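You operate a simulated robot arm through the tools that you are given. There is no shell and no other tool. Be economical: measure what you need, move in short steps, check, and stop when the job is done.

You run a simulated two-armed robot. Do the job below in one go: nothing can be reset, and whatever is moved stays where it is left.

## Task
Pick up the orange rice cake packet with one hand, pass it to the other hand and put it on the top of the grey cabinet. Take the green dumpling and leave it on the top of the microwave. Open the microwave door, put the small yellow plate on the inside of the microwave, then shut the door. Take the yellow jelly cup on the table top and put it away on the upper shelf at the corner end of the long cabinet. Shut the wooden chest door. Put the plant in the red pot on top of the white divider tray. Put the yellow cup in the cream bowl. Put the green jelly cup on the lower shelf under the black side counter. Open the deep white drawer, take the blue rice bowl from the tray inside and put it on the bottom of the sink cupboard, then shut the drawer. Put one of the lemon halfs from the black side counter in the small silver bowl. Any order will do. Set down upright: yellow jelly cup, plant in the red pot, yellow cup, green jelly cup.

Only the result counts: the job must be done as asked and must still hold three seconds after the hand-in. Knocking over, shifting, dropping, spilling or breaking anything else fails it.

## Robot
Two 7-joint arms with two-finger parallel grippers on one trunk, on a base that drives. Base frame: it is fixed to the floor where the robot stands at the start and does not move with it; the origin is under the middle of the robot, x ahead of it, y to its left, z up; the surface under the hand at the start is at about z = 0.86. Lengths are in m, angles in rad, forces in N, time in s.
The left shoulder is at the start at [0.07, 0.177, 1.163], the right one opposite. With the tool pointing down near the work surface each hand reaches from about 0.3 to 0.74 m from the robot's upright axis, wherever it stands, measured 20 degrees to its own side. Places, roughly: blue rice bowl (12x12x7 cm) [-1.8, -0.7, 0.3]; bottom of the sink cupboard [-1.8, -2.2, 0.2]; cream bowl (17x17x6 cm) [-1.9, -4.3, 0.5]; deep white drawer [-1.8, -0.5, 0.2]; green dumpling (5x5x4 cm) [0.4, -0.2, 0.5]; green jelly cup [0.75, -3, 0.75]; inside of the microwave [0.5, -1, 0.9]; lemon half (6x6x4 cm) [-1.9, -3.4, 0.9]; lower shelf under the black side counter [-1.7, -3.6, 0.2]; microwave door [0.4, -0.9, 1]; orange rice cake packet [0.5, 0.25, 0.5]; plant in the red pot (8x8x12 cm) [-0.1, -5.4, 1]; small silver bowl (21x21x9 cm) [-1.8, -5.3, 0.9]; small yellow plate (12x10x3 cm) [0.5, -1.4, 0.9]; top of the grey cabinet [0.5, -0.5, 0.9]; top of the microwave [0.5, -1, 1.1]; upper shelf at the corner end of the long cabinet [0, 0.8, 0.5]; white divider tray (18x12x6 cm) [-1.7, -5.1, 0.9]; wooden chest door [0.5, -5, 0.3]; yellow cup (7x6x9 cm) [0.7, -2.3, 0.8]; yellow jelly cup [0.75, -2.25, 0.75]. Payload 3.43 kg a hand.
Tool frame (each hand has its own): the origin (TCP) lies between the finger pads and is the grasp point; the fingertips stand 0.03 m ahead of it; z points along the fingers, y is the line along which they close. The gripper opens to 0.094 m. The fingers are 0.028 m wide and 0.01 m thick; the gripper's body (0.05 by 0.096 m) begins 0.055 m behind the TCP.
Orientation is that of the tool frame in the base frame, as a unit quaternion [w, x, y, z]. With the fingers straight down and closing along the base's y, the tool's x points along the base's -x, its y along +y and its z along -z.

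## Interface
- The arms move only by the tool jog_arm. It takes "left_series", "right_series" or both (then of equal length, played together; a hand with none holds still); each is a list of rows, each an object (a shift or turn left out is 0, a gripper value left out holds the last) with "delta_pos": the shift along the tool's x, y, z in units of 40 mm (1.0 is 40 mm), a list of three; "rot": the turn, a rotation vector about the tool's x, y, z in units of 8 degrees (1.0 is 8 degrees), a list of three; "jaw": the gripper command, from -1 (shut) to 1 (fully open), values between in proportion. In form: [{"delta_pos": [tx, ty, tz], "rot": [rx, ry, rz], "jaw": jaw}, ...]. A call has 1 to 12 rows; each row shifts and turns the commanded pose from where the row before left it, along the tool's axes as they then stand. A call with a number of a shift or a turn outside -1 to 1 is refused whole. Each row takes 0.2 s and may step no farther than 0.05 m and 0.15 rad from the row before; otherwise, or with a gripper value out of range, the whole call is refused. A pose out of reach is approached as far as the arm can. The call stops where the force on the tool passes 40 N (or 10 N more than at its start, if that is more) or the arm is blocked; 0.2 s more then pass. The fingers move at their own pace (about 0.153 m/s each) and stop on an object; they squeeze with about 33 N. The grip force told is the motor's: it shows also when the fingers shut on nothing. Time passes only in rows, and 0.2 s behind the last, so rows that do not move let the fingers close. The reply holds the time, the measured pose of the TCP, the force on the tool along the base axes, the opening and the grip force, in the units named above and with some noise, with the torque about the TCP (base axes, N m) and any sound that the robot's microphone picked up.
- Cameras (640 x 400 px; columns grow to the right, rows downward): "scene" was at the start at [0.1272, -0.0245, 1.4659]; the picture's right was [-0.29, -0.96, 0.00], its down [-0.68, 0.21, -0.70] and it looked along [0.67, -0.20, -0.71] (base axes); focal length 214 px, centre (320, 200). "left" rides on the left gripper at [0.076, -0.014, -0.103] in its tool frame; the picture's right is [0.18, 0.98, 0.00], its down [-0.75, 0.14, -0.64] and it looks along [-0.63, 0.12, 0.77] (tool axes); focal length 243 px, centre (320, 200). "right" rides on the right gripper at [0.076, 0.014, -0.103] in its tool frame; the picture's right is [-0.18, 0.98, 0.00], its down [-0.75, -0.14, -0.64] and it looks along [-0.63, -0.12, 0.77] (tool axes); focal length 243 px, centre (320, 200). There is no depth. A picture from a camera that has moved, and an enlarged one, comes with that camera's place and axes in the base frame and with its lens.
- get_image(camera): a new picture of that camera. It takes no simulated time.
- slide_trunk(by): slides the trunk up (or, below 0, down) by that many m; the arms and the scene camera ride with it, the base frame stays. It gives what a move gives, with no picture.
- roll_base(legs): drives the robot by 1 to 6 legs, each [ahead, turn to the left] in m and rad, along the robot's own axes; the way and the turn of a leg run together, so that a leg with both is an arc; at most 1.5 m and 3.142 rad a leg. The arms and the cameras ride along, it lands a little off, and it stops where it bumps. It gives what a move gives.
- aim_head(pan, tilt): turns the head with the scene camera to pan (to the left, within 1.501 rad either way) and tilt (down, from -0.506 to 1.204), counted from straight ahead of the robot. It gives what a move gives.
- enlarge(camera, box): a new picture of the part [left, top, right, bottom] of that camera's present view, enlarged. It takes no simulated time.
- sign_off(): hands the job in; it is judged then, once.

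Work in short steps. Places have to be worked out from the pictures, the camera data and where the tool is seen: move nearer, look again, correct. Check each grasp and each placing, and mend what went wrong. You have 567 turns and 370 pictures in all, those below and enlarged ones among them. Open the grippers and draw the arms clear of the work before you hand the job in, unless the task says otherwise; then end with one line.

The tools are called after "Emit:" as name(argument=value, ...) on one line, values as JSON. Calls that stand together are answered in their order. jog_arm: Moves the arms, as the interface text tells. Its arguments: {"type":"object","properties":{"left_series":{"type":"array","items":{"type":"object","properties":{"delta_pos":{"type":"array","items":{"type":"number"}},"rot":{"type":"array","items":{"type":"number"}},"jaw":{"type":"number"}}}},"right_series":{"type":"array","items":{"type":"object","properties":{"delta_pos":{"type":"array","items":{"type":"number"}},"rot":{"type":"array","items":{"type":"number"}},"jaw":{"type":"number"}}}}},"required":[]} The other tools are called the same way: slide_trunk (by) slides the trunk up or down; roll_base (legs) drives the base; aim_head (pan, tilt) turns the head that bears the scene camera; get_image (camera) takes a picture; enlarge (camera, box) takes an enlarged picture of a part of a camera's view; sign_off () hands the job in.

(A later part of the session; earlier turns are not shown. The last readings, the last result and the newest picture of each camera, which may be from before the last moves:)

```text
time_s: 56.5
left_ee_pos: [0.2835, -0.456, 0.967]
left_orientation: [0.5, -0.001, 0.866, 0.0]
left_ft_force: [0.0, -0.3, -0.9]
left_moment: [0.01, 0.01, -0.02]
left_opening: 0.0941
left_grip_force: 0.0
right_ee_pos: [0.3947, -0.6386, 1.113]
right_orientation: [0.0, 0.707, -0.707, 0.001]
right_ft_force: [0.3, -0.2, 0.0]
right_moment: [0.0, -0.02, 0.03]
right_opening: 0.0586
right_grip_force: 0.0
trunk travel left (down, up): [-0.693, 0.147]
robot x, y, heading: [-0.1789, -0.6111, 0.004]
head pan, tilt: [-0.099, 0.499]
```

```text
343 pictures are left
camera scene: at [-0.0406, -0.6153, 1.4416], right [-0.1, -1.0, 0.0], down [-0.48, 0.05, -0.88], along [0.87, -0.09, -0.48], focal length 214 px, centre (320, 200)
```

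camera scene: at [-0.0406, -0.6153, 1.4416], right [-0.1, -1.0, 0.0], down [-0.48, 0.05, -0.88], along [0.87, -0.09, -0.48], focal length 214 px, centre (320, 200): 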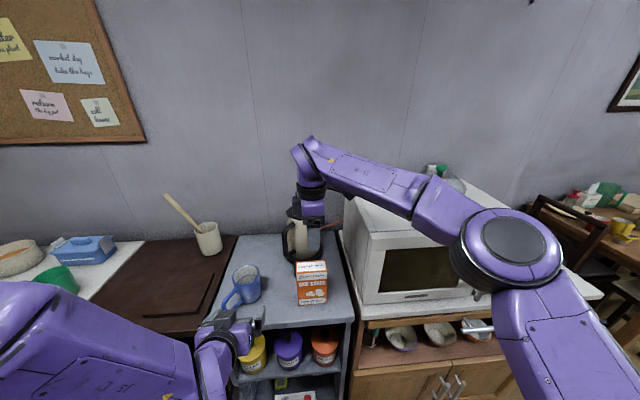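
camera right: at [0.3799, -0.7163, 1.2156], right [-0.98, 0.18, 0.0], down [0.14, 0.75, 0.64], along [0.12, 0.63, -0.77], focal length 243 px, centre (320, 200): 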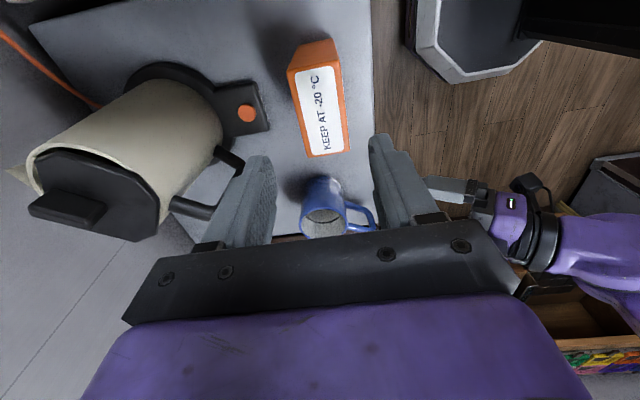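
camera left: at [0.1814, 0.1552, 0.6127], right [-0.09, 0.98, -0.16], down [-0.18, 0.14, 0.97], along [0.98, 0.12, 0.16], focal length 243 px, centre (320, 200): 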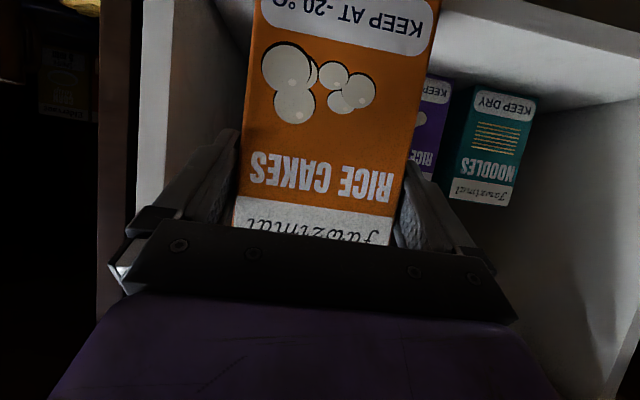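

The packet stands on the grey cabinet. Next the dumpling: I back off, shift left, lower the trunk, and raise/retract the right hand.

Emit:
roll_base(legs=[[-0.42, 0], [0, 1.571], [0.25, 0], [0, -1.571]])

Emit:
jog_arm(right_series=[{"delta_pos": [0.6, 0.6, -0.9]}, {"delta_pos": [0.6, 0.6, -0.9]}, {"delta_pos": [0.6, 0.6, -0.9]}, {"delta_pos": [0.6, 0.6, -0.9]}, {"delta_pos": [0.6, 0.6, -0.9]}, {"delta_pos": [0.6, 0, -0.9]}, {"delta_pos": [0.6, 0, -0.9]}])

Emit:
slide_trunk(by=-0.35)

Emit:
get_image(camera="left")

Emit:
get_image(camera="scene")

```text
time_s: 68.2
left_ee_pos: [-0.1444, -0.1964, 0.9659]
left_orientation: [0.5, -0.016, 0.866, 0.01]
left_ft_force: [-0.4, -0.5, 0.6]
left_moment: [0.02, -0.03, 0.0]
left_opening: 0.094
left_grip_force: 0.1
right_ee_pos: [-0.0248, -0.3745, 1.1123]
right_orientation: [0.0, 0.719, -0.695, 0.001]
right_ft_force: [0.1, -0.4, 0.9]
right_moment: [0.03, 0.0, 0.04]
right_opening: 0.0587
right_grip_force: 0.1
trunk travel left (down, up): [-0.693, 0.147]
robot x, y, heading: [-0.5997, -0.3644, 0.033]
head pan, tilt: [-0.099, 0.499]
```

```text
time_s: 69.8
left_ee_pos: [-0.144, -0.1953, 0.9678]
left_orientation: [0.5, -0.016, 0.866, 0.008]
left_ft_force: [0.8, 0.3, -0.5]
left_moment: [-0.02, 0.02, 0.02]
left_opening: 0.0941
left_grip_force: 0.1
right_ee_pos: [-0.1417, -0.5489, 1.3647]
right_orientation: [-0.002, 0.719, -0.695, 0.001]
right_ft_force: [-0.5, -0.7, 0.1]
right_moment: [-0.02, -0.02, -0.03]
right_opening: 0.0587
right_grip_force: 0.1
trunk travel left (down, up): [-0.693, 0.147]
robot x, y, heading: [-0.6029, -0.3644, 0.036]
head pan, tilt: [-0.099, 0.499]
```

```text
time_s: 73.2
left_ee_pos: [-0.1448, -0.1955, 0.6174]
left_orientation: [0.499, -0.017, 0.866, 0.01]
left_ft_force: [0.7, -0.2, 0.3]
left_moment: [0.02, -0.03, 0.01]
left_opening: 0.0939
left_grip_force: 0.1
right_ee_pos: [-0.1401, -0.5484, 1.0136]
right_orientation: [-0.001, 0.719, -0.694, 0.0]
right_ft_force: [-0.6, 0.7, 0.4]
right_moment: [-0.01, -0.02, 0.03]
right_opening: 0.0588
right_grip_force: 0.0
trunk travel left (down, up): [-0.343, 0.497]
robot x, y, heading: [-0.6022, -0.3593, 0.037]
head pan, tilt: [-0.099, 0.499]
```

```text
342 pictures are left
camera left: at [-0.2695, -0.2153, 0.6022], right [-0.13, 0.98, -0.16], down [-0.18, 0.13, 0.97], along [0.97, 0.15, 0.16], focal length 243 px, centre (320, 200)
```

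left: 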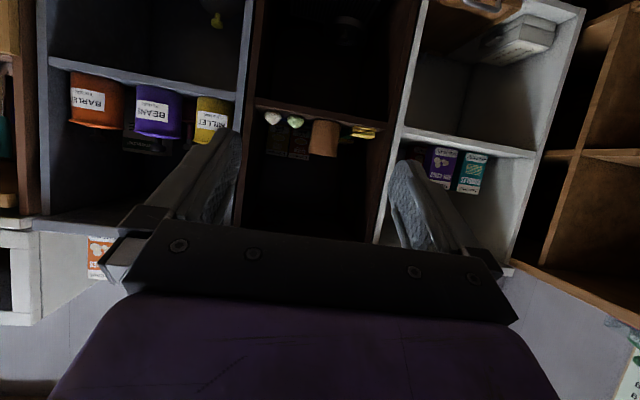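

```text
341 pictures are left
camera scene: at [-0.4615, -0.3668, 1.0916], right [-0.06, -1.0, 0.0], down [-0.48, 0.03, -0.88], along [0.88, -0.06, -0.48], focal length 214 px, centre (320, 200)
```

scene: 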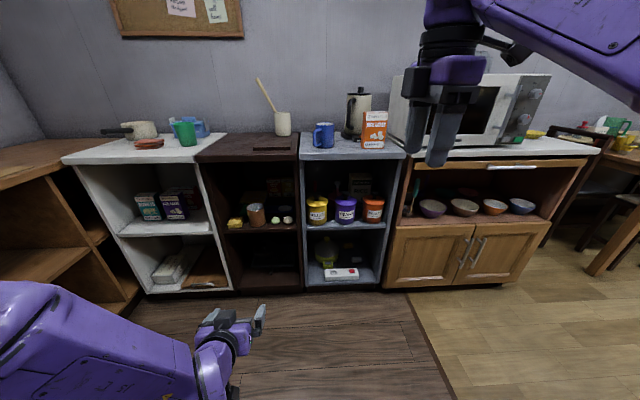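

Emit:
enlarge(camera="scene", box=[220, 180, 310, 240])

Emit:
enlarge(camera="left", box=[240, 90, 400, 170])

```text
6.67 times, centred on (265, 210) of scene
camera zoom: at [-0.4615, -0.3668, 1.0916], right [-0.06, -1.0, 0.0], down [-0.48, 0.03, -0.88], along [0.88, -0.06, -0.48], focal length 1430 px, centre (687, 133)
```

zoom: 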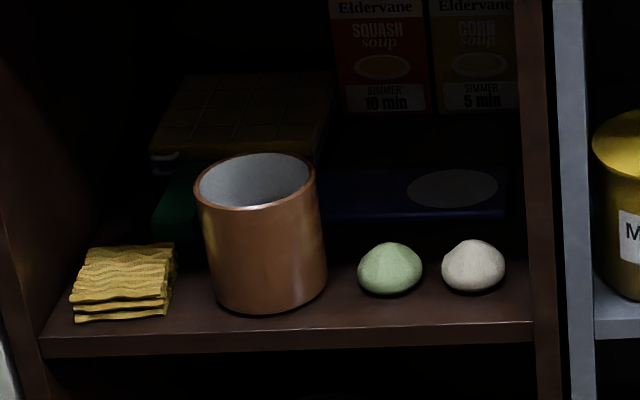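

```text
4.00 times, centred on (320, 130) of left
camera zoom: at [-0.2695, -0.2153, 0.6022], right [-0.13, 0.98, -0.16], down [-0.18, 0.13, 0.97], along [0.97, 0.15, 0.16], focal length 970 px, centre (320, 480)
```

zoom: 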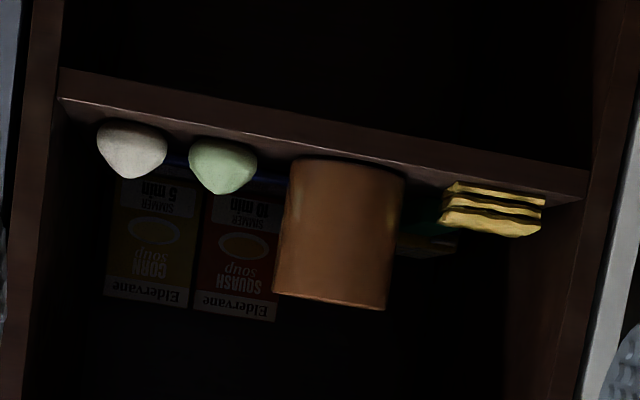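

Green dumpling is about (0.405, −0.212), with ~2 cm gap to the cup and ~1.3 cm to the white one. I drive closer and straighten heading.

Emit:
roll_base(legs=[[0, -0.037], [0.38, 0]])

Emit:
get_image(camera="left")

Emit:
aim_head(pan=0.1, tilt=0.7)

Emit:
get_image(camera="scene")

```text
time_s: 76.0
left_ee_pos: [0.2379, -0.2176, 0.6167]
left_orientation: [0.5, 0.004, 0.866, -0.002]
left_ft_force: [0.4, 0.3, 0.7]
left_moment: [0.04, -0.01, 0.0]
left_opening: 0.0937
left_grip_force: 0.0
right_ee_pos: [0.2269, -0.5723, 1.0134]
right_orientation: [0.001, -0.704, 0.711, 0.0]
right_ft_force: [0.7, 0.4, -0.1]
right_moment: [0.01, 0.01, 0.01]
right_opening: 0.0591
right_grip_force: 0.1
trunk travel left (down, up): [-0.343, 0.497]
robot x, y, heading: [-0.2263, -0.3649, -0.011]
head pan, tilt: [-0.099, 0.499]
```

```text
338 pictures are left
camera left: at [0.1122, -0.232, 0.6019], right [-0.08, 0.98, -0.16], down [-0.18, 0.14, 0.97], along [0.98, 0.11, 0.16], focal length 243 px, centre (320, 200)
```

left: 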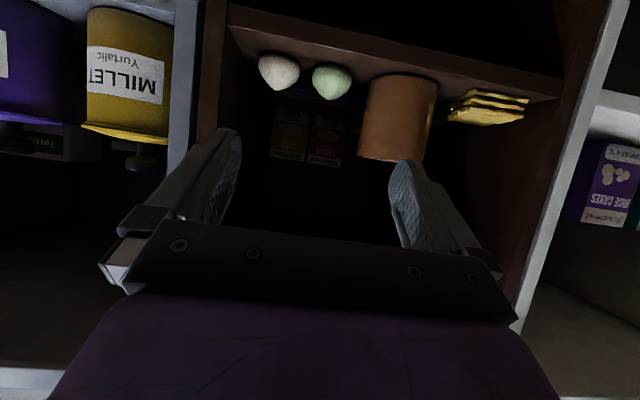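

```text
time_s: 76.7
left_ee_pos: [0.2386, -0.2183, 0.6167]
left_orientation: [0.5, 0.004, 0.866, -0.002]
left_ft_force: [0.3, 0.4, 0.8]
left_moment: [0.02, -0.02, -0.01]
left_opening: 0.0941
left_grip_force: 0.1
right_ee_pos: [0.227, -0.5725, 1.0129]
right_orientation: [0.001, -0.703, 0.711, -0.002]
right_ft_force: [-1.0, -0.8, -0.3]
right_moment: [0.01, 0.01, 0.0]
right_opening: 0.0588
right_grip_force: 0.1
trunk travel left (down, up): [-0.343, 0.497]
robot x, y, heading: [-0.229, -0.3628, -0.011]
head pan, tilt: [0.099, 0.7]
```

```text
337 pictures are left
camera scene: at [-0.0924, -0.3574, 1.0739], right [0.09, -1.0, 0.0], down [-0.64, -0.06, -0.77], along [0.76, 0.07, -0.64], focal length 214 px, centre (320, 200)
```

scene: 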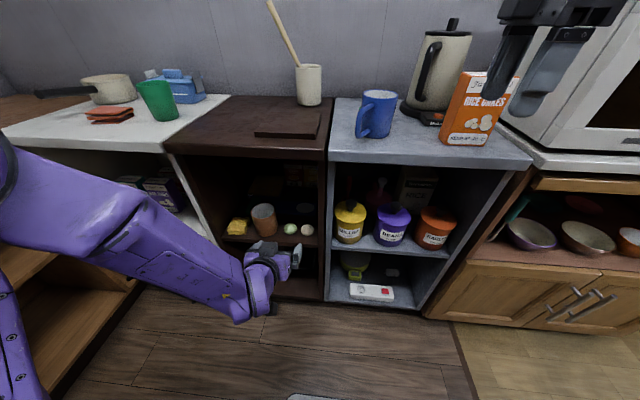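

Green edges y −0.230…−0.185, centre ≈ −0.208. I narrow the jaw to ~53 mm and come in front of it at z≈0.547.

Emit:
jog_arm(left_series=[{"delta_pos": [0.25, 0.085, 0.735], "jaw": 0.13}, {"delta_pos": [0.25, 0.085, 0.735], "jaw": 0.13}, {"delta_pos": [0.25, 0.085, 0.735], "jaw": 0.13}])

Emit:
get_image(camera="left")

```text
time_s: 77.5
left_ee_pos: [0.3005, -0.2073, 0.5476]
left_orientation: [0.5, 0.003, 0.866, -0.002]
left_ft_force: [0.3, 0.6, 0.6]
left_moment: [-0.02, 0.02, 0.0]
left_opening: 0.0531
left_grip_force: 0.0
right_ee_pos: [0.2265, -0.5707, 1.013]
right_orientation: [0.0, -0.703, 0.711, 0.0]
right_ft_force: [0.4, -0.3, -0.6]
right_moment: [-0.03, 0.04, -0.02]
right_opening: 0.0589
right_grip_force: 0.1
trunk travel left (down, up): [-0.343, 0.497]
robot x, y, heading: [-0.2272, -0.3591, -0.012]
head pan, tilt: [0.099, 0.7]
```

```text
336 pictures are left
camera left: at [0.1745, -0.221, 0.5328], right [-0.09, 0.98, -0.16], down [-0.18, 0.14, 0.97], along [0.98, 0.11, 0.16], focal length 243 px, centre (320, 200)
```

left: 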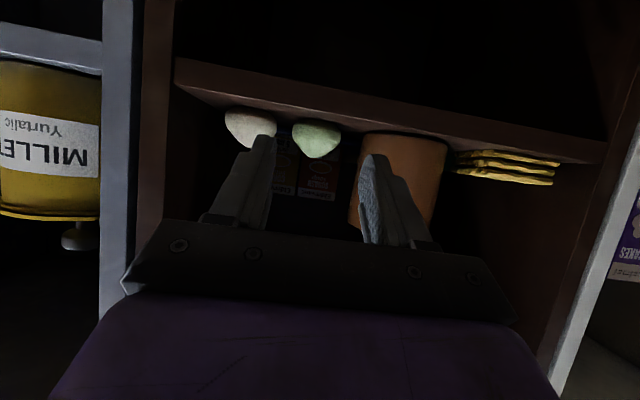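

Aligned. I move straight in 7.5 cm at this height.

Emit:
jog_arm(left_series=[{"delta_pos": [-0.31, -0.02, 0.54]}, {"delta_pos": [-0.31, 0, 0.54]}, {"delta_pos": [-0.31, 0, 0.54]}])

Emit:
get_image(camera="left")

```text
time_s: 78.3
left_ee_pos: [0.3738, -0.2094, 0.5476]
left_orientation: [0.499, 0.004, 0.866, -0.002]
left_ft_force: [0.1, -0.6, -0.1]
left_moment: [-0.01, -0.02, -0.04]
left_opening: 0.0531
left_grip_force: 0.0
right_ee_pos: [0.2266, -0.5719, 1.0135]
right_orientation: [0.001, -0.703, 0.711, -0.001]
right_ft_force: [-0.4, -0.2, -0.1]
right_moment: [0.0, 0.0, -0.03]
right_opening: 0.0587
right_grip_force: 0.0
trunk travel left (down, up): [-0.343, 0.497]
robot x, y, heading: [-0.2275, -0.3657, -0.008]
head pan, tilt: [0.099, 0.7]
```

```text
335 pictures are left
camera left: at [0.2481, -0.2233, 0.5324], right [-0.08, 0.98, -0.16], down [-0.18, 0.14, 0.97], along [0.98, 0.11, 0.16], focal length 243 px, centre (320, 200)
```

left: 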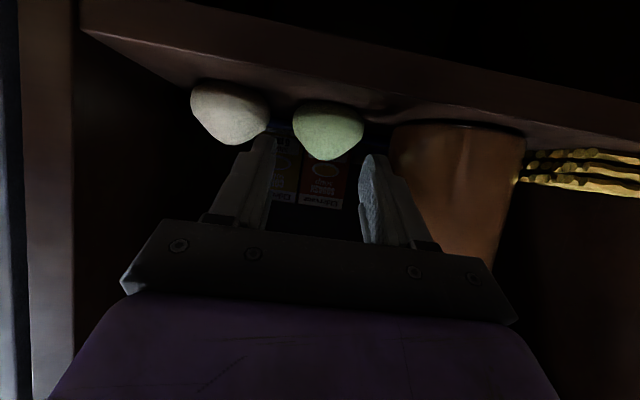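

Triangulated dumpling centre: (0.407, −0.207, 0.513). I advance along the finger axis to it and close.

Emit:
jog_arm(left_series=[{"delta_pos": [-0.02, 0.04, 0.4]}, {"delta_pos": [-0.02, 0, 0.4]}])

Emit:
get_image(camera="left")

```text
time_s: 78.9
left_ee_pos: [0.4026, -0.2087, 0.5343]
left_orientation: [0.501, 0.004, 0.866, -0.001]
left_ft_force: [0.4, 0.6, -0.3]
left_moment: [0.02, -0.01, -0.02]
left_opening: 0.0528
left_grip_force: 0.0
right_ee_pos: [0.2265, -0.5714, 1.0135]
right_orientation: [0.001, -0.703, 0.711, 0.0]
right_ft_force: [1.3, -0.1, -0.2]
right_moment: [0.03, 0.01, -0.02]
right_opening: 0.0586
right_grip_force: 0.1
trunk travel left (down, up): [-0.343, 0.497]
robot x, y, heading: [-0.2267, -0.3672, -0.008]
head pan, tilt: [0.099, 0.7]
```

```text
334 pictures are left
camera left: at [0.2758, -0.2219, 0.5177], right [-0.08, 0.98, -0.16], down [-0.18, 0.14, 0.97], along [0.98, 0.11, 0.16], focal length 243 px, centre (320, 200)
```

left: 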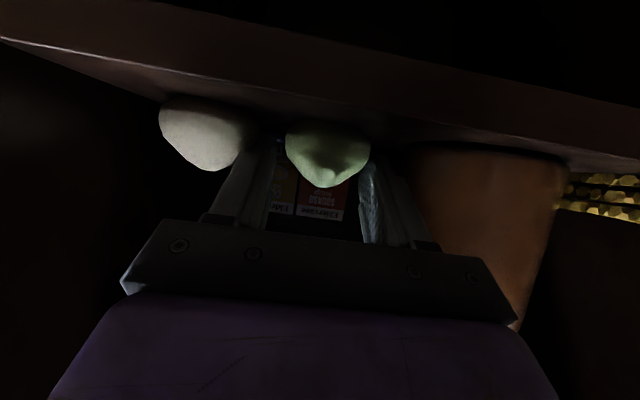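

Dumpling lies between the fingers; closing.

Emit:
jog_arm(left_series=[{"jaw": -1}, {"jaw": -1}, {"jaw": -1}])

Emit:
get_image(camera="left")

```text
time_s: 79.7
left_ee_pos: [0.4024, -0.2092, 0.5326]
left_orientation: [0.501, 0.004, 0.866, -0.002]
left_ft_force: [0.3, -0.1, 0.4]
left_moment: [0.02, -0.01, -0.01]
left_opening: 0.0424
left_grip_force: 33.9
right_ee_pos: [0.2265, -0.5711, 1.0135]
right_orientation: [0.001, -0.703, 0.711, -0.001]
right_ft_force: [-0.2, 0.6, 0.2]
right_moment: [-0.01, -0.04, 0.0]
right_opening: 0.0588
right_grip_force: 0.1
trunk travel left (down, up): [-0.343, 0.497]
robot x, y, heading: [-0.2296, -0.3647, -0.007]
head pan, tilt: [0.099, 0.7]
```

```text
333 pictures are left
camera left: at [0.2756, -0.222, 0.5179], right [-0.08, 0.98, -0.16], down [-0.18, 0.14, 0.97], along [0.98, 0.11, 0.16], focal length 243 px, centre (320, 200)
```

left: 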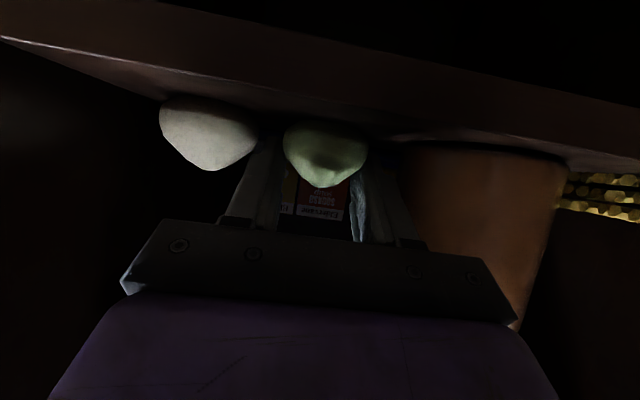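

Gripped at 42 mm, neighbours untouched. Lift and withdraw.

Emit:
jog_arm(left_series=[{"delta_pos": [-0.22, 0, -0.125]}, {"delta_pos": [-0.4, 0, -0.25]}, {"delta_pos": [-0.4, 0, -0.25]}, {"delta_pos": [0.5, 0, -0.86]}, {"delta_pos": [0.5, 0, -0.86]}, {"delta_pos": [0.5, 0, -0.86]}])

Emit:
get_image(camera="left")

```text
time_s: 81.1
left_ee_pos: [0.2798, -0.2082, 0.5788]
left_orientation: [0.5, 0.004, 0.866, -0.003]
left_ft_force: [-0.5, 0.3, -0.9]
left_moment: [0.01, 0.0, 0.0]
left_opening: 0.0417
left_grip_force: 32.5
right_ee_pos: [0.2258, -0.5704, 1.0137]
right_orientation: [0.001, -0.704, 0.71, -0.001]
right_ft_force: [-0.4, -0.4, 0.3]
right_moment: [0.02, 0.0, -0.01]
right_opening: 0.0588
right_grip_force: 0.0
trunk travel left (down, up): [-0.343, 0.497]
robot x, y, heading: [-0.2253, -0.3635, -0.009]
head pan, tilt: [0.099, 0.7]
```

```text
332 pictures are left
camera left: at [0.1548, -0.2219, 0.5645], right [-0.08, 0.98, -0.16], down [-0.18, 0.14, 0.97], along [0.98, 0.11, 0.16], focal length 243 px, centre (320, 200)
```

left: 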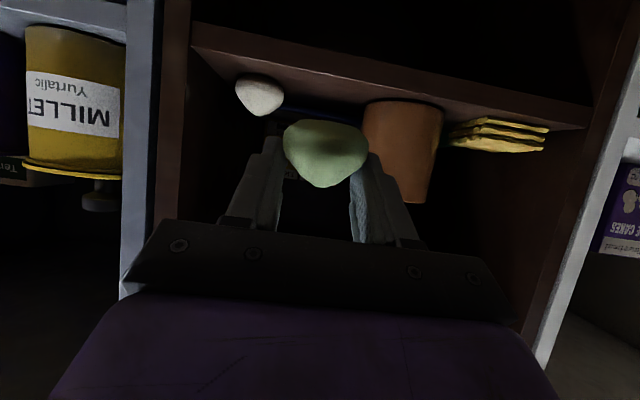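

Dumpling held. Back off, raise the trunk and move along to face the microwave.

Emit:
roll_base(legs=[[-0.45, 0], [0, -1.562], [0.74, 0], [0, 1.571]])

Emit:
slide_trunk(by=0.4)

Emit:
aim_head(pan=0.0, tilt=0.45)

Emit:
get_image(camera="scene")

```text
time_s: 95.1
left_ee_pos: [-0.1701, -0.9476, 0.5787]
left_orientation: [0.5, -0.001, 0.866, 0.001]
left_ft_force: [0.3, 0.0, -0.4]
left_moment: [0.01, 0.0, 0.0]
left_opening: 0.0411
left_grip_force: 33.3
right_ee_pos: [-0.2226, -1.3107, 1.0139]
right_orientation: [0.001, -0.707, 0.708, -0.001]
right_ft_force: [-0.6, -0.5, 0.0]
right_moment: [0.01, -0.01, 0.0]
right_opening: 0.0587
right_grip_force: 0.1
trunk travel left (down, up): [-0.343, 0.497]
robot x, y, heading: [-0.6766, -1.1066, 0.0]
head pan, tilt: [0.099, 0.7]
```

```text
time_s: 98.9
left_ee_pos: [-0.1703, -0.9474, 0.9794]
left_orientation: [0.5, -0.002, 0.866, 0.001]
left_ft_force: [0.1, 0.2, 0.1]
left_moment: [-0.03, 0.01, -0.02]
left_opening: 0.0406
left_grip_force: 32.9
right_ee_pos: [-0.222, -1.3101, 1.4146]
right_orientation: [0.0, 0.707, -0.707, 0.001]
right_ft_force: [0.6, -0.2, -0.3]
right_moment: [-0.01, -0.02, -0.03]
right_opening: 0.0588
right_grip_force: 0.0
trunk travel left (down, up): [-0.743, 0.097]
robot x, y, heading: [-0.674, -1.1067, 0.002]
head pan, tilt: [0.099, 0.7]
```

```text
time_s: 99.7
left_ee_pos: [-0.1695, -0.9474, 0.9795]
left_orientation: [0.5, -0.001, 0.866, 0.001]
left_ft_force: [-0.4, 0.0, -0.6]
left_moment: [-0.04, -0.04, 0.0]
left_opening: 0.0406
left_grip_force: 32.8
right_ee_pos: [-0.2229, -1.31, 1.4127]
right_orientation: [0.001, -0.707, 0.707, -0.001]
right_ft_force: [-0.7, 0.0, -0.2]
right_moment: [0.02, 0.01, 0.02]
right_opening: 0.0589
right_grip_force: 0.0
trunk travel left (down, up): [-0.743, 0.097]
robot x, y, heading: [-0.6797, -1.1092, -0.001]
head pan, tilt: [0.0, 0.45]
```

```text
331 pictures are left
camera scene: at [-0.5356, -1.1082, 1.4959], right [0.0, -1.0, 0.0], down [-0.44, 0.0, -0.9], along [0.9, 0.0, -0.44], focal length 214 px, centre (320, 200)
```

scene: 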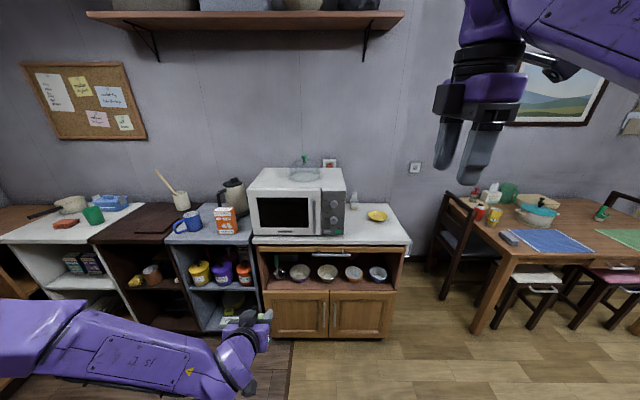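

Emit:
enlarge(camera="scene", box=[230, 150, 420, 250])

```text
3.37 times, centred on (325, 200) of scene
camera zoom: at [-0.5356, -1.1082, 1.4959], right [0.0, -1.0, 0.0], down [-0.44, 0.0, -0.9], along [0.9, 0.0, -0.44], focal length 722 px, centre (303, 200)
```

zoom: 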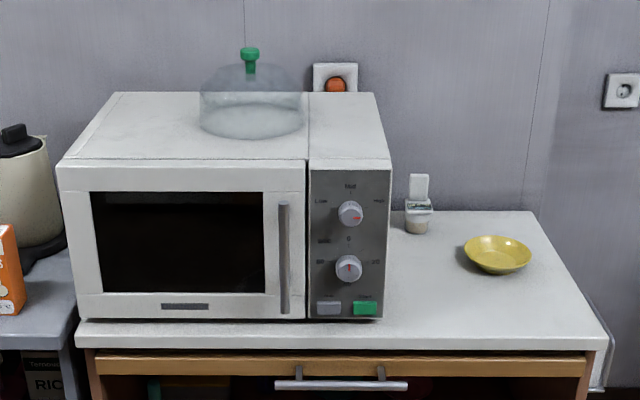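

Microwave: counter z≈0.875, front x≈0.34, top z≈1.125, door handle at y≈−1.08 (hinge left), glass dome on top around (0.51,−1.03). I raise the dumpling and approach the free left-front of the top at (0.42,−0.87).

Emit:
jog_arm(left_series=[{"delta_pos": [-0.87, 0.33, -0.5]}, {"delta_pos": [-0.87, 0.33, -0.5]}, {"delta_pos": [-0.87, 0.33, -0.5]}, {"delta_pos": [-0.87, 0.33, -0.5]}, {"delta_pos": [-0.87, 0.33, -0.5]}, {"delta_pos": [-0.87, 0.33, -0.5]}])

Emit:
roll_base(legs=[[0.44, 0]])

Emit:
get_image(camera="left")

Emit:
get_image(camera="scene")

```text
time_s: 101.1
left_ee_pos: [-0.17, -0.8652, 1.2199]
left_orientation: [0.5, 0.0, 0.866, 0.0]
left_ft_force: [-0.4, 0.3, 0.0]
left_moment: [-0.02, -0.03, -0.01]
left_opening: 0.0402
left_grip_force: 32.5
right_ee_pos: [-0.2228, -1.3086, 1.4139]
right_orientation: [-0.001, 0.707, -0.707, 0.001]
right_ft_force: [1.8, 0.7, -0.9]
right_moment: [-0.03, 0.0, -0.02]
right_opening: 0.0586
right_grip_force: 0.0
trunk travel left (down, up): [-0.743, 0.097]
robot x, y, heading: [-0.6747, -1.1052, -0.002]
head pan, tilt: [0.0, 0.45]
```

```text
time_s: 103.8
left_ee_pos: [0.2764, -0.8657, 1.2207]
left_orientation: [0.5, -0.001, 0.866, 0.0]
left_ft_force: [-0.9, -0.5, -0.5]
left_moment: [0.01, -0.01, 0.02]
left_opening: 0.0402
left_grip_force: 33.0
right_ee_pos: [0.2248, -1.3091, 1.4133]
right_orientation: [0.0, 0.707, -0.707, 0.001]
right_ft_force: [0.1, -0.3, -0.1]
right_moment: [-0.01, -0.01, 0.03]
right_opening: 0.0589
right_grip_force: 0.1
trunk travel left (down, up): [-0.743, 0.097]
robot x, y, heading: [-0.2315, -1.1092, 0.0]
head pan, tilt: [0.0, 0.45]
```

```text
329 pictures are left
camera left: at [0.1506, -0.8812, 1.2052], right [-0.09, 0.98, -0.16], down [-0.18, 0.14, 0.97], along [0.98, 0.12, 0.16], focal length 243 px, centre (320, 200)
```

left: 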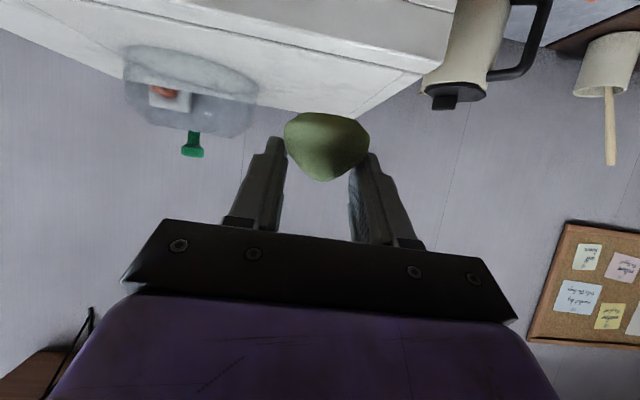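

```text
328 pictures are left
camera scene: at [-0.0891, -1.1074, 1.4961], right [0.0, -1.0, 0.0], down [-0.43, 0.0, -0.9], along [0.9, 0.0, -0.43], focal length 214 px, centre (320, 200)
```

scene: 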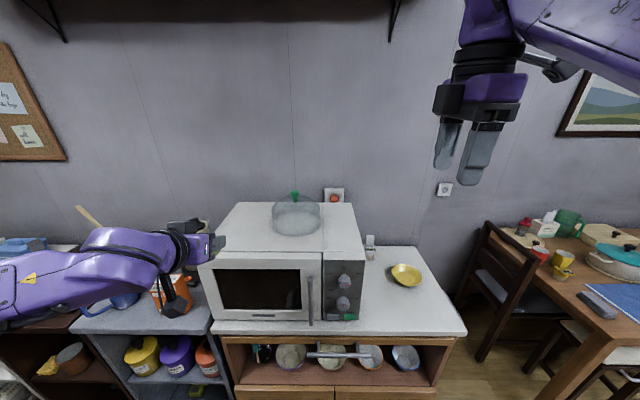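

Moving the dumpling over the microwave top and lowering.

Emit:
jog_arm(left_series=[{"delta_pos": [-0.45, 0, 0.785]}, {"delta_pos": [-0.45, 0, 0.785]}, {"delta_pos": [-0.45, 0, 0.785]}, {"delta_pos": [-0.45, 0, 0.785]}, {"delta_pos": [0.43, 0, 0.25]}, {"delta_pos": [0.3, 0, 0.18]}])

Emit:
get_image(camera="left")

```text
time_s: 105.2
left_ee_pos: [0.4228, -0.8656, 1.1855]
left_orientation: [0.5, -0.001, 0.866, 0.0]
left_ft_force: [0.5, -0.8, -0.7]
left_moment: [-0.02, 0.0, -0.02]
left_opening: 0.0399
left_grip_force: 32.8
right_ee_pos: [0.2259, -1.3092, 1.4143]
right_orientation: [-0.001, 0.708, -0.706, 0.0]
right_ft_force: [0.4, -0.7, 0.0]
right_moment: [-0.01, -0.02, 0.0]
right_opening: 0.0588
right_grip_force: 0.2
trunk travel left (down, up): [-0.743, 0.097]
robot x, y, heading: [-0.2324, -1.1081, 0.003]
head pan, tilt: [0.0, 0.45]
```

```text
327 pictures are left
camera left: at [0.2976, -0.8801, 1.1705], right [-0.09, 0.98, -0.16], down [-0.18, 0.14, 0.97], along [0.98, 0.12, 0.16], focal length 243 px, centre (320, 200)
```

left: 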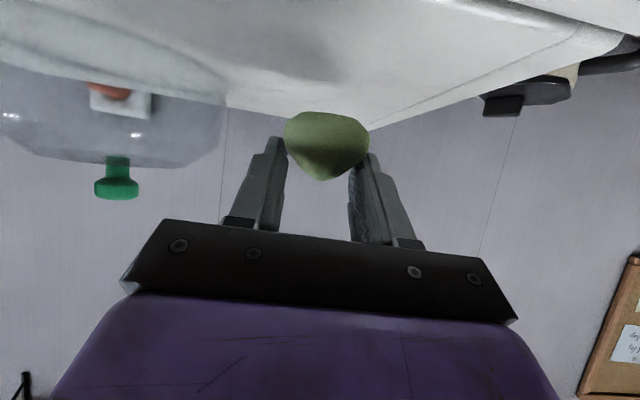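

Emit:
jog_arm(left_series=[{"delta_pos": [0.26, 0, 0.15]}, {"delta_pos": [0.13, 0, 0.075]}, {"delta_pos": [0, 0, 0]}])

Emit:
get_image(camera="left")

```text
time_s: 106.0
left_ee_pos: [0.4224, -0.8645, 1.1683]
left_orientation: [0.5, -0.001, 0.866, 0.0]
left_ft_force: [-0.5, 0.3, -0.5]
left_moment: [0.01, 0.01, 0.03]
left_opening: 0.0398
left_grip_force: 32.9
right_ee_pos: [0.2253, -1.3104, 1.413]
right_orientation: [-0.001, 0.708, -0.707, 0.0]
right_ft_force: [-0.2, 0.3, 0.3]
right_moment: [-0.03, 0.01, 0.0]
right_opening: 0.0587
right_grip_force: 0.0
trunk travel left (down, up): [-0.743, 0.097]
robot x, y, heading: [-0.2294, -1.1101, 0.001]
head pan, tilt: [0.0, 0.45]
```

```text
326 pictures are left
camera left: at [0.297, -0.8809, 1.1532], right [-0.09, 0.98, -0.16], down [-0.18, 0.14, 0.97], along [0.98, 0.12, 0.16], focal length 243 px, centre (320, 200)
```

left: 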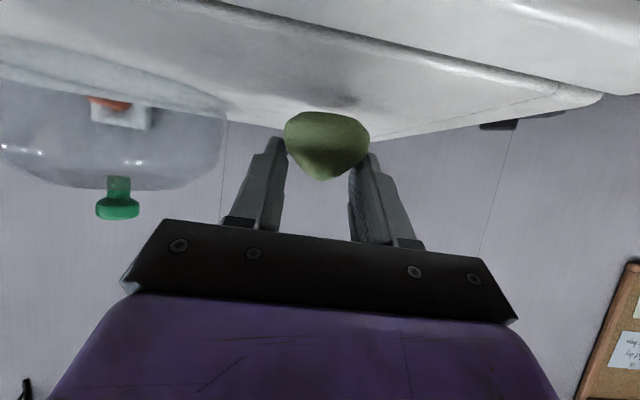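

Emit:
jog_arm(left_series=[{"delta_pos": [0.1, 0, 0.06]}, {"delta_pos": [0.1, 0, 0.06]}, {"delta_pos": [0, 0, 0]}])

Emit:
get_image(camera="left")

```text
time_s: 106.8
left_ee_pos: [0.4232, -0.8649, 1.1589]
left_orientation: [0.5, -0.001, 0.866, 0.001]
left_ft_force: [0.4, -1.0, -0.6]
left_moment: [0.0, 0.02, -0.02]
left_opening: 0.0397
left_grip_force: 33.4
right_ee_pos: [0.2249, -1.3094, 1.4141]
right_orientation: [-0.001, 0.708, -0.707, 0.0]
right_ft_force: [-0.4, -0.1, 0.3]
right_moment: [0.0, 0.01, 0.0]
right_opening: 0.0587
right_grip_force: 0.0
trunk travel left (down, up): [-0.743, 0.097]
robot x, y, heading: [-0.2275, -1.1092, 0.003]
head pan, tilt: [0.0, 0.45]
```

```text
325 pictures are left
camera left: at [0.2969, -0.8802, 1.1435], right [-0.09, 0.98, -0.16], down [-0.18, 0.14, 0.97], along [0.98, 0.12, 0.16], focal length 243 px, centre (320, 200)
```

left: 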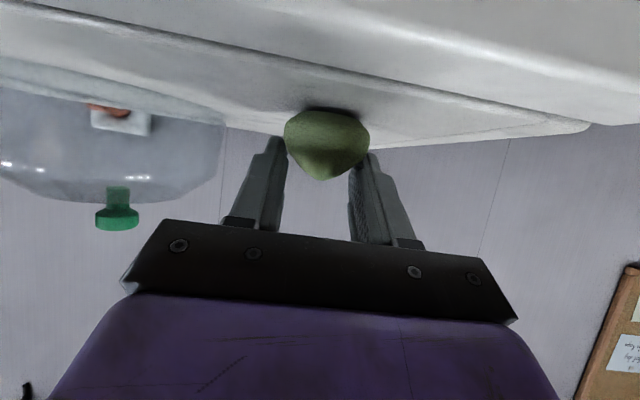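

Shadow nearly touches the dumpling; two more small steps.

Emit:
jog_arm(left_series=[{"delta_pos": [0.065, 0, 0.04]}, {"delta_pos": [0.065, 0, 0.04]}, {"delta_pos": [0, 0, 0]}])

Emit:
get_image(camera="left")

```text
time_s: 107.6
left_ee_pos: [0.4215, -0.8653, 1.1575]
left_orientation: [0.502, -0.001, 0.865, 0.001]
left_ft_force: [6.7, 1.6, 18.5]
left_moment: [0.25, -0.26, -0.05]
left_opening: 0.0393
left_grip_force: 33.0
right_ee_pos: [0.2235, -1.3097, 1.4143]
right_orientation: [-0.002, 0.708, -0.706, 0.001]
right_ft_force: [0.3, 0.6, -0.4]
right_moment: [-0.02, 0.04, 0.01]
right_opening: 0.0587
right_grip_force: 0.0
trunk travel left (down, up): [-0.743, 0.097]
robot x, y, heading: [-0.2283, -1.1087, -0.0]
head pan, tilt: [0.0, 0.45]
```

```text
324 pictures are left
camera left: at [0.2967, -0.8804, 1.1402], right [-0.09, 0.98, -0.16], down [-0.19, 0.14, 0.97], along [0.98, 0.12, 0.17], focal length 243 px, centre (320, 200)
```

left: 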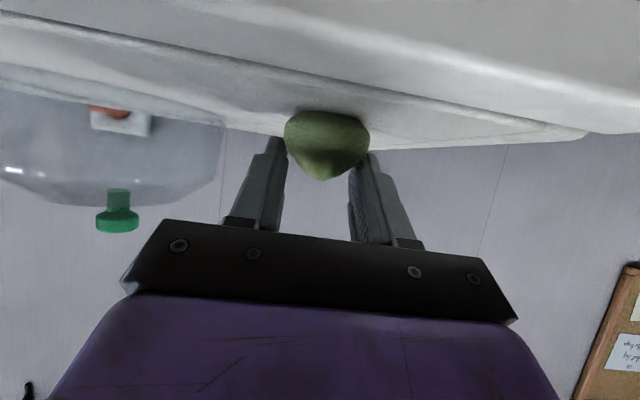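

Contact (18 N). I ease up slightly, open moderately and draw straight back.

Emit:
jog_arm(left_series=[{"delta_pos": [-0.05, 0, -0.03]}, {"jaw": -0.05}, {"jaw": 0.3}, {"jaw": 0.3}, {"delta_pos": [0.2, 0, -0.7]}, {"delta_pos": [0.2, 0, -0.9]}, {"delta_pos": [0.1, 0, -0.9]}])

Emit:
get_image(camera="left")

Emit:
get_image(camera="scene")

```text
time_s: 109.2
left_ee_pos: [0.3245, -0.8644, 1.1885]
left_orientation: [0.5, -0.002, 0.866, 0.0]
left_ft_force: [0.3, 0.0, -0.8]
left_moment: [-0.03, 0.01, -0.05]
left_opening: 0.0611
left_grip_force: 0.1
right_ee_pos: [0.2254, -1.3052, 1.4138]
right_orientation: [0.0, 0.708, -0.706, 0.001]
right_ft_force: [0.6, 0.2, -0.3]
right_moment: [-0.03, 0.0, -0.01]
right_opening: 0.059
right_grip_force: 0.0
trunk travel left (down, up): [-0.743, 0.097]
robot x, y, heading: [-0.2297, -1.1089, -0.001]
head pan, tilt: [0.0, 0.45]
```

```text
323 pictures are left
camera left: at [0.1987, -0.8779, 1.1733], right [-0.09, 0.98, -0.16], down [-0.18, 0.14, 0.97], along [0.98, 0.12, 0.16], focal length 243 px, centre (320, 200)
```

left: 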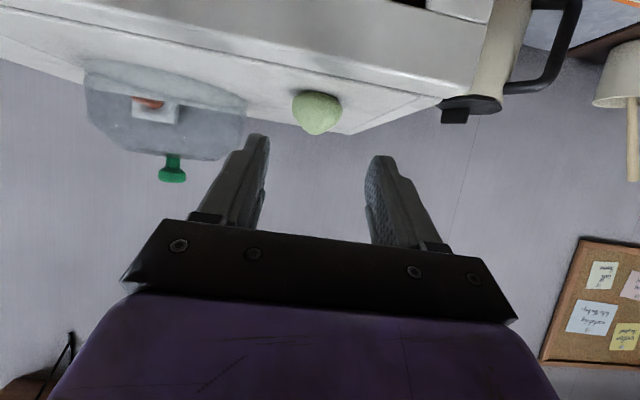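

```text
322 pictures are left
camera scene: at [-0.0887, -1.104, 1.4961], right [0.0, -1.0, 0.0], down [-0.43, 0.0, -0.9], along [0.9, 0.0, -0.43], focal length 214 px, centre (320, 200)
```

scene: 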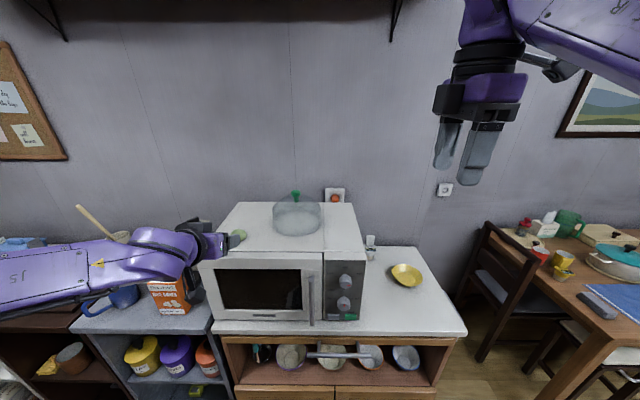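

Dumpling is on the microwave. Now I examine the door handle closely, first drawing the left hand back.

Emit:
jog_arm(left_series=[{"delta_pos": [0.5, 0, -0.86], "jaw": 1}, {"delta_pos": [0.5, 0, -0.86]}, {"delta_pos": [0.5, 0, -0.86]}])

Emit:
enlarge(camera="scene", box=[190, 230, 390, 340])

```text
time_s: 110.0
left_ee_pos: [0.2224, -0.8675, 1.1951]
left_orientation: [0.499, -0.001, 0.867, 0.001]
left_ft_force: [-0.3, 0.2, 0.2]
left_moment: [0.03, 0.0, 0.03]
left_opening: 0.0943
left_grip_force: 0.0
left hand out of reach, approached as far as the arm can: row 3
right_ee_pos: [0.2262, -1.3103, 1.4133]
right_orientation: [-0.001, 0.708, -0.707, 0.0]
right_ft_force: [0.0, -0.9, 0.6]
right_moment: [-0.01, -0.01, 0.01]
right_opening: 0.0588
right_grip_force: 0.1
trunk travel left (down, up): [-0.743, 0.097]
robot x, y, heading: [-0.2289, -1.1079, 0.004]
head pan, tilt: [0.0, 0.45]
```

```text
3.20 times, centred on (290, 285) of scene
camera zoom: at [-0.088, -1.1083, 1.496], right [0.0, -1.0, 0.0], down [-0.44, 0.0, -0.9], along [0.9, 0.0, -0.44], focal length 686 px, centre (416, -72)
```

zoom: 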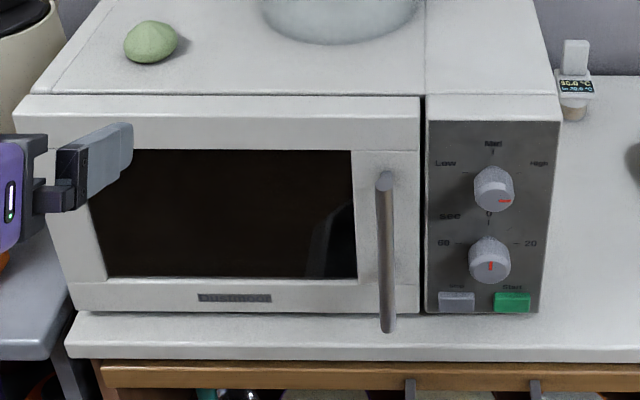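

Handle: vertical bar at x≈0.30, y≈−1.084, z 0.91–1.085. I back up 15 cm and bring the left hand in front of it.

Emit:
roll_base(legs=[[-0.15, 0]])

Emit:
jog_arm(left_series=[{"delta_pos": [0.386, -0.773, 0.757]}, {"delta_pos": [0.386, -0.773, 0.757]}, {"delta_pos": [0.386, -0.773, 0.757]}, {"delta_pos": [0.386, -0.773, 0.757]}, {"delta_pos": [0.386, -0.773, 0.757]}, {"delta_pos": [0.386, -0.773, 0.757], "jaw": 0.2}, {"delta_pos": [0.386, -0.773, 0.757], "jaw": 0.2}])

Emit:
get_image(camera="left")

Emit:
get_image(camera="scene")

```text
time_s: 111.4
left_ee_pos: [0.0742, -0.8677, 1.1933]
left_orientation: [0.498, -0.002, 0.867, 0.002]
left_ft_force: [0.0, 0.4, 0.1]
left_moment: [0.01, -0.01, 0.04]
left_opening: 0.094
left_grip_force: 0.2
right_ee_pos: [0.0765, -1.3102, 1.4122]
right_orientation: [0.0, -0.707, 0.707, 0.0]
right_ft_force: [0.3, 0.6, 0.5]
right_moment: [0.04, 0.0, -0.03]
right_opening: 0.0587
right_grip_force: 0.1
trunk travel left (down, up): [-0.743, 0.097]
robot x, y, heading: [-0.3788, -1.1062, 0.003]
head pan, tilt: [0.0, 0.45]
```

```text
time_s: 113.0
left_ee_pos: [0.2032, -1.0868, 0.9944]
left_orientation: [0.498, -0.001, 0.867, 0.001]
left_ft_force: [-0.2, -1.3, -0.3]
left_moment: [0.02, 0.03, -0.03]
left_opening: 0.0563
left_grip_force: 0.1
right_ee_pos: [0.0768, -1.3115, 1.413]
right_orientation: [-0.001, 0.708, -0.707, -0.001]
right_ft_force: [1.2, 0.3, -0.1]
right_moment: [0.01, 0.01, 0.0]
right_opening: 0.0586
right_grip_force: 0.0
trunk travel left (down, up): [-0.743, 0.097]
robot x, y, heading: [-0.3789, -1.1078, 0.001]
head pan, tilt: [0.0, 0.45]
```

```text
320 pictures are left
camera left: at [0.0774, -1.1009, 0.9786], right [-0.1, 0.98, -0.16], down [-0.18, 0.14, 0.97], along [0.98, 0.12, 0.16], focal length 243 px, centre (320, 200)
```

left: 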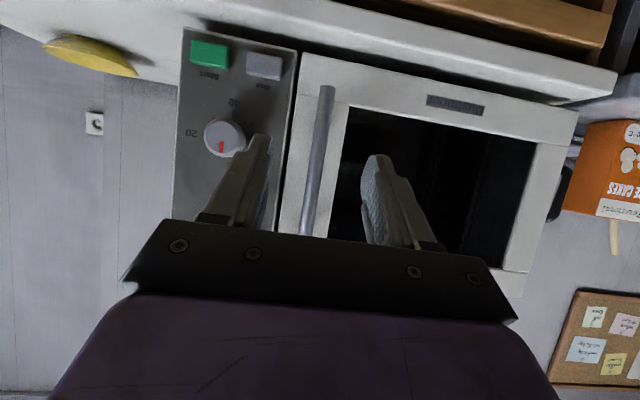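

```text
319 pictures are left
camera scene: at [-0.2367, -1.1102, 1.4959], right [0.0, -1.0, 0.0], down [-0.44, 0.0, -0.9], along [0.9, 0.0, -0.44], focal length 214 px, centre (320, 200)
```

scene: 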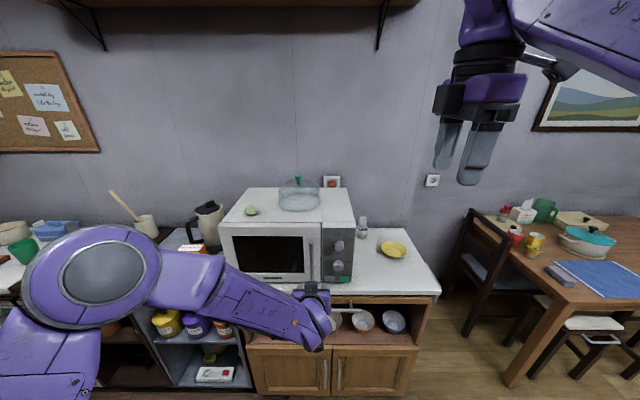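

The bar is centred between the fingers. I advance 9.5 cm and close on it.

Emit:
jog_arm(left_series=[{"delta_pos": [-0.4, 0.08, 0.69]}, {"delta_pos": [-0.4, 0, 0.69]}, {"delta_pos": [-0.38, 0, 0.66]}, {"jaw": -1}, {"jaw": -1}, {"jaw": -1}])

Emit:
get_image(camera="left")

```text
time_s: 114.4
left_ee_pos: [0.297, -1.0809, 0.9942]
left_orientation: [0.498, -0.001, 0.867, 0.001]
left_ft_force: [0.6, -1.1, -0.3]
left_moment: [0.0, 0.13, -0.11]
left_opening: 0.0244
left_grip_force: 45.2
right_ee_pos: [0.0754, -1.3099, 1.4133]
right_orientation: [0.0, -0.707, 0.707, 0.0]
right_ft_force: [-0.5, 0.2, 0.4]
right_moment: [0.0, 0.02, -0.01]
right_opening: 0.059
right_grip_force: 0.1
trunk travel left (down, up): [-0.743, 0.097]
robot x, y, heading: [-0.3786, -1.1057, 0.004]
head pan, tilt: [0.0, 0.45]
```

```text
318 pictures are left
camera left: at [0.1718, -1.0963, 0.9801], right [-0.09, 0.98, -0.16], down [-0.18, 0.14, 0.97], along [0.98, 0.12, 0.16], focal length 243 px, centre (320, 200)
```

left: 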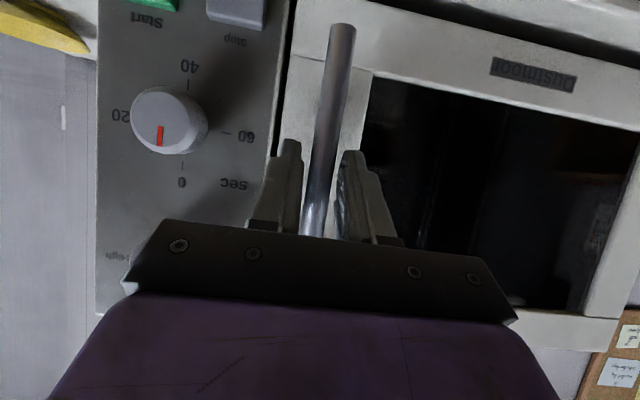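

Bar gripped. I pull along the door's arc, turning the hand with it, two rows first.

Emit:
jog_arm(left_series=[{"delta_pos": [0.26, 0.08, -0.45], "rot": [0.433, 0, 0.25]}, {"delta_pos": [0.26, 0.08, -0.45], "rot": [0.433, 0, 0.25]}, {"delta_pos": [0.26, 0.08, -0.45], "rot": [0.433, 0, 0.25]}, {"delta_pos": [0.26, 0.08, -0.45], "rot": [0.433, 0, 0.25]}])

Emit:
get_image(camera="scene")

```text
time_s: 115.4
left_ee_pos: [0.2168, -1.0568, 0.9953]
left_orientation: [0.494, 0.118, 0.858, -0.07]
left_ft_force: [1.7, 4.7, -0.7]
left_moment: [0.21, 0.97, 0.08]
left_opening: 0.0244
left_grip_force: 44.9
right_ee_pos: [0.0753, -1.3081, 1.4144]
right_orientation: [0.0, 0.708, -0.707, 0.001]
right_ft_force: [-0.2, 0.8, -0.2]
right_moment: [0.0, -0.01, 0.02]
right_opening: 0.0587
right_grip_force: 0.1
trunk travel left (down, up): [-0.743, 0.097]
robot x, y, heading: [-0.3803, -1.1077, -0.001]
head pan, tilt: [0.0, 0.45]
```

```text
317 pictures are left
camera scene: at [-0.2381, -1.105, 1.496], right [0.0, -1.0, 0.0], down [-0.44, 0.0, -0.9], along [0.9, 0.0, -0.44], focal length 214 px, centre (320, 200)
```

scene: 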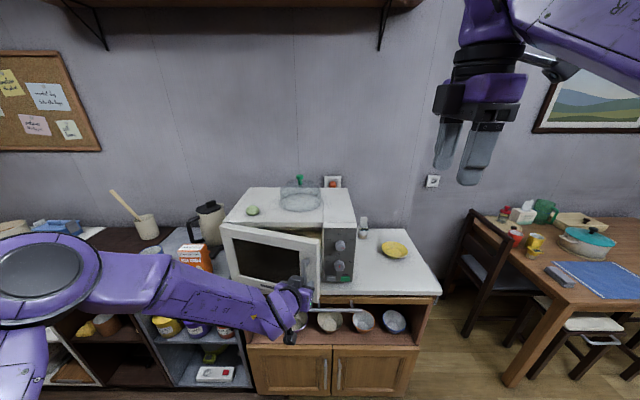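

Low forces, door at ~16°. Continue the arc.

Emit:
jog_arm(left_series=[{"delta_pos": [0.26, 0.08, -0.45], "rot": [0.433, 0, 0.25]}, {"delta_pos": [0.26, 0.08, -0.45], "rot": [0.433, 0, 0.25]}, {"delta_pos": [0.26, 0.08, -0.45], "rot": [0.433, 0, 0.25]}, {"delta_pos": [0.26, 0.08, -0.45], "rot": [0.433, 0, 0.25]}, {"delta_pos": [0.26, 0.08, -0.45], "rot": [0.433, 0, 0.25]}])

Emit:
get_image(camera="scene")

```text
time_s: 116.6
left_ee_pos: [0.1302, -0.9975, 0.9948]
left_orientation: [0.475, 0.266, 0.824, -0.155]
left_ft_force: [13.7, 15.5, -2.4]
left_moment: [-0.03, 0.47, 0.34]
left_opening: 0.0241
left_grip_force: 45.6
right_ee_pos: [0.0788, -1.3046, 1.4119]
right_orientation: [0.002, 0.707, -0.707, 0.001]
right_ft_force: [0.4, 0.2, 0.3]
right_moment: [-0.01, -0.01, 0.02]
right_opening: 0.0588
right_grip_force: 0.1
trunk travel left (down, up): [-0.743, 0.097]
robot x, y, heading: [-0.3828, -1.1092, 0.005]
head pan, tilt: [0.0, 0.45]
```

```text
316 pictures are left
camera scene: at [-0.2346, -1.102, 1.4957], right [0.0, -1.0, 0.0], down [-0.44, 0.0, -0.9], along [0.9, 0.0, -0.44], focal length 214 px, centre (320, 200)
```

scene: 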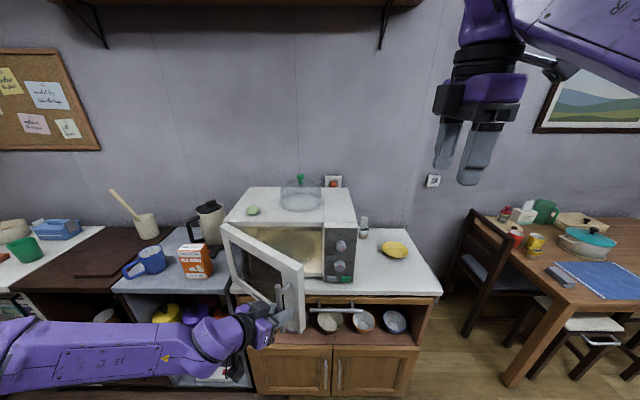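

Forces show a slight outward pull; I add more inward shift and continue.

Emit:
jog_arm(left_series=[{"delta_pos": [0.2, 0.2, -0.35], "rot": [0.433, 0, 0.25]}, {"delta_pos": [0.24, 0.13, -0.42], "rot": [0.433, 0, 0.25]}, {"delta_pos": [0.24, 0.13, -0.42], "rot": [0.433, 0, 0.25]}, {"delta_pos": [0.24, 0.13, -0.42], "rot": [0.433, 0, 0.25]}])

Emit:
get_image(camera="scene")

```text
time_s: 117.6
left_ee_pos: [0.0853, -0.9379, 0.9959]
left_orientation: [0.447, 0.379, 0.78, -0.22]
left_ft_force: [-12.0, -7.8, -14.9]
left_moment: [-0.46, -0.52, 0.05]
left_opening: 0.0244
left_grip_force: 45.1
right_ee_pos: [0.0727, -1.3109, 1.4128]
right_orientation: [0.001, -0.707, 0.707, -0.001]
right_ft_force: [-0.2, -0.3, 0.5]
right_moment: [0.04, 0.0, -0.02]
right_opening: 0.0584
right_grip_force: 0.1
trunk travel left (down, up): [-0.743, 0.097]
robot x, y, heading: [-0.3826, -1.1063, 0.001]
head pan, tilt: [0.0, 0.45]
```

```text
315 pictures are left
camera scene: at [-0.2402, -1.1092, 1.4958], right [0.0, -1.0, 0.0], down [-0.43, 0.0, -0.9], along [0.9, 0.0, -0.43], focal length 214 px, centre (320, 200)
```

scene: 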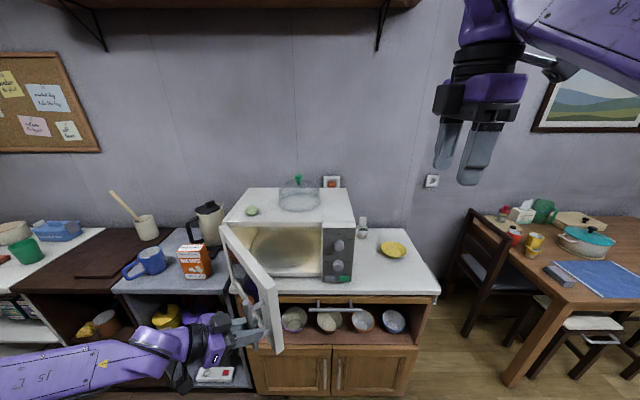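

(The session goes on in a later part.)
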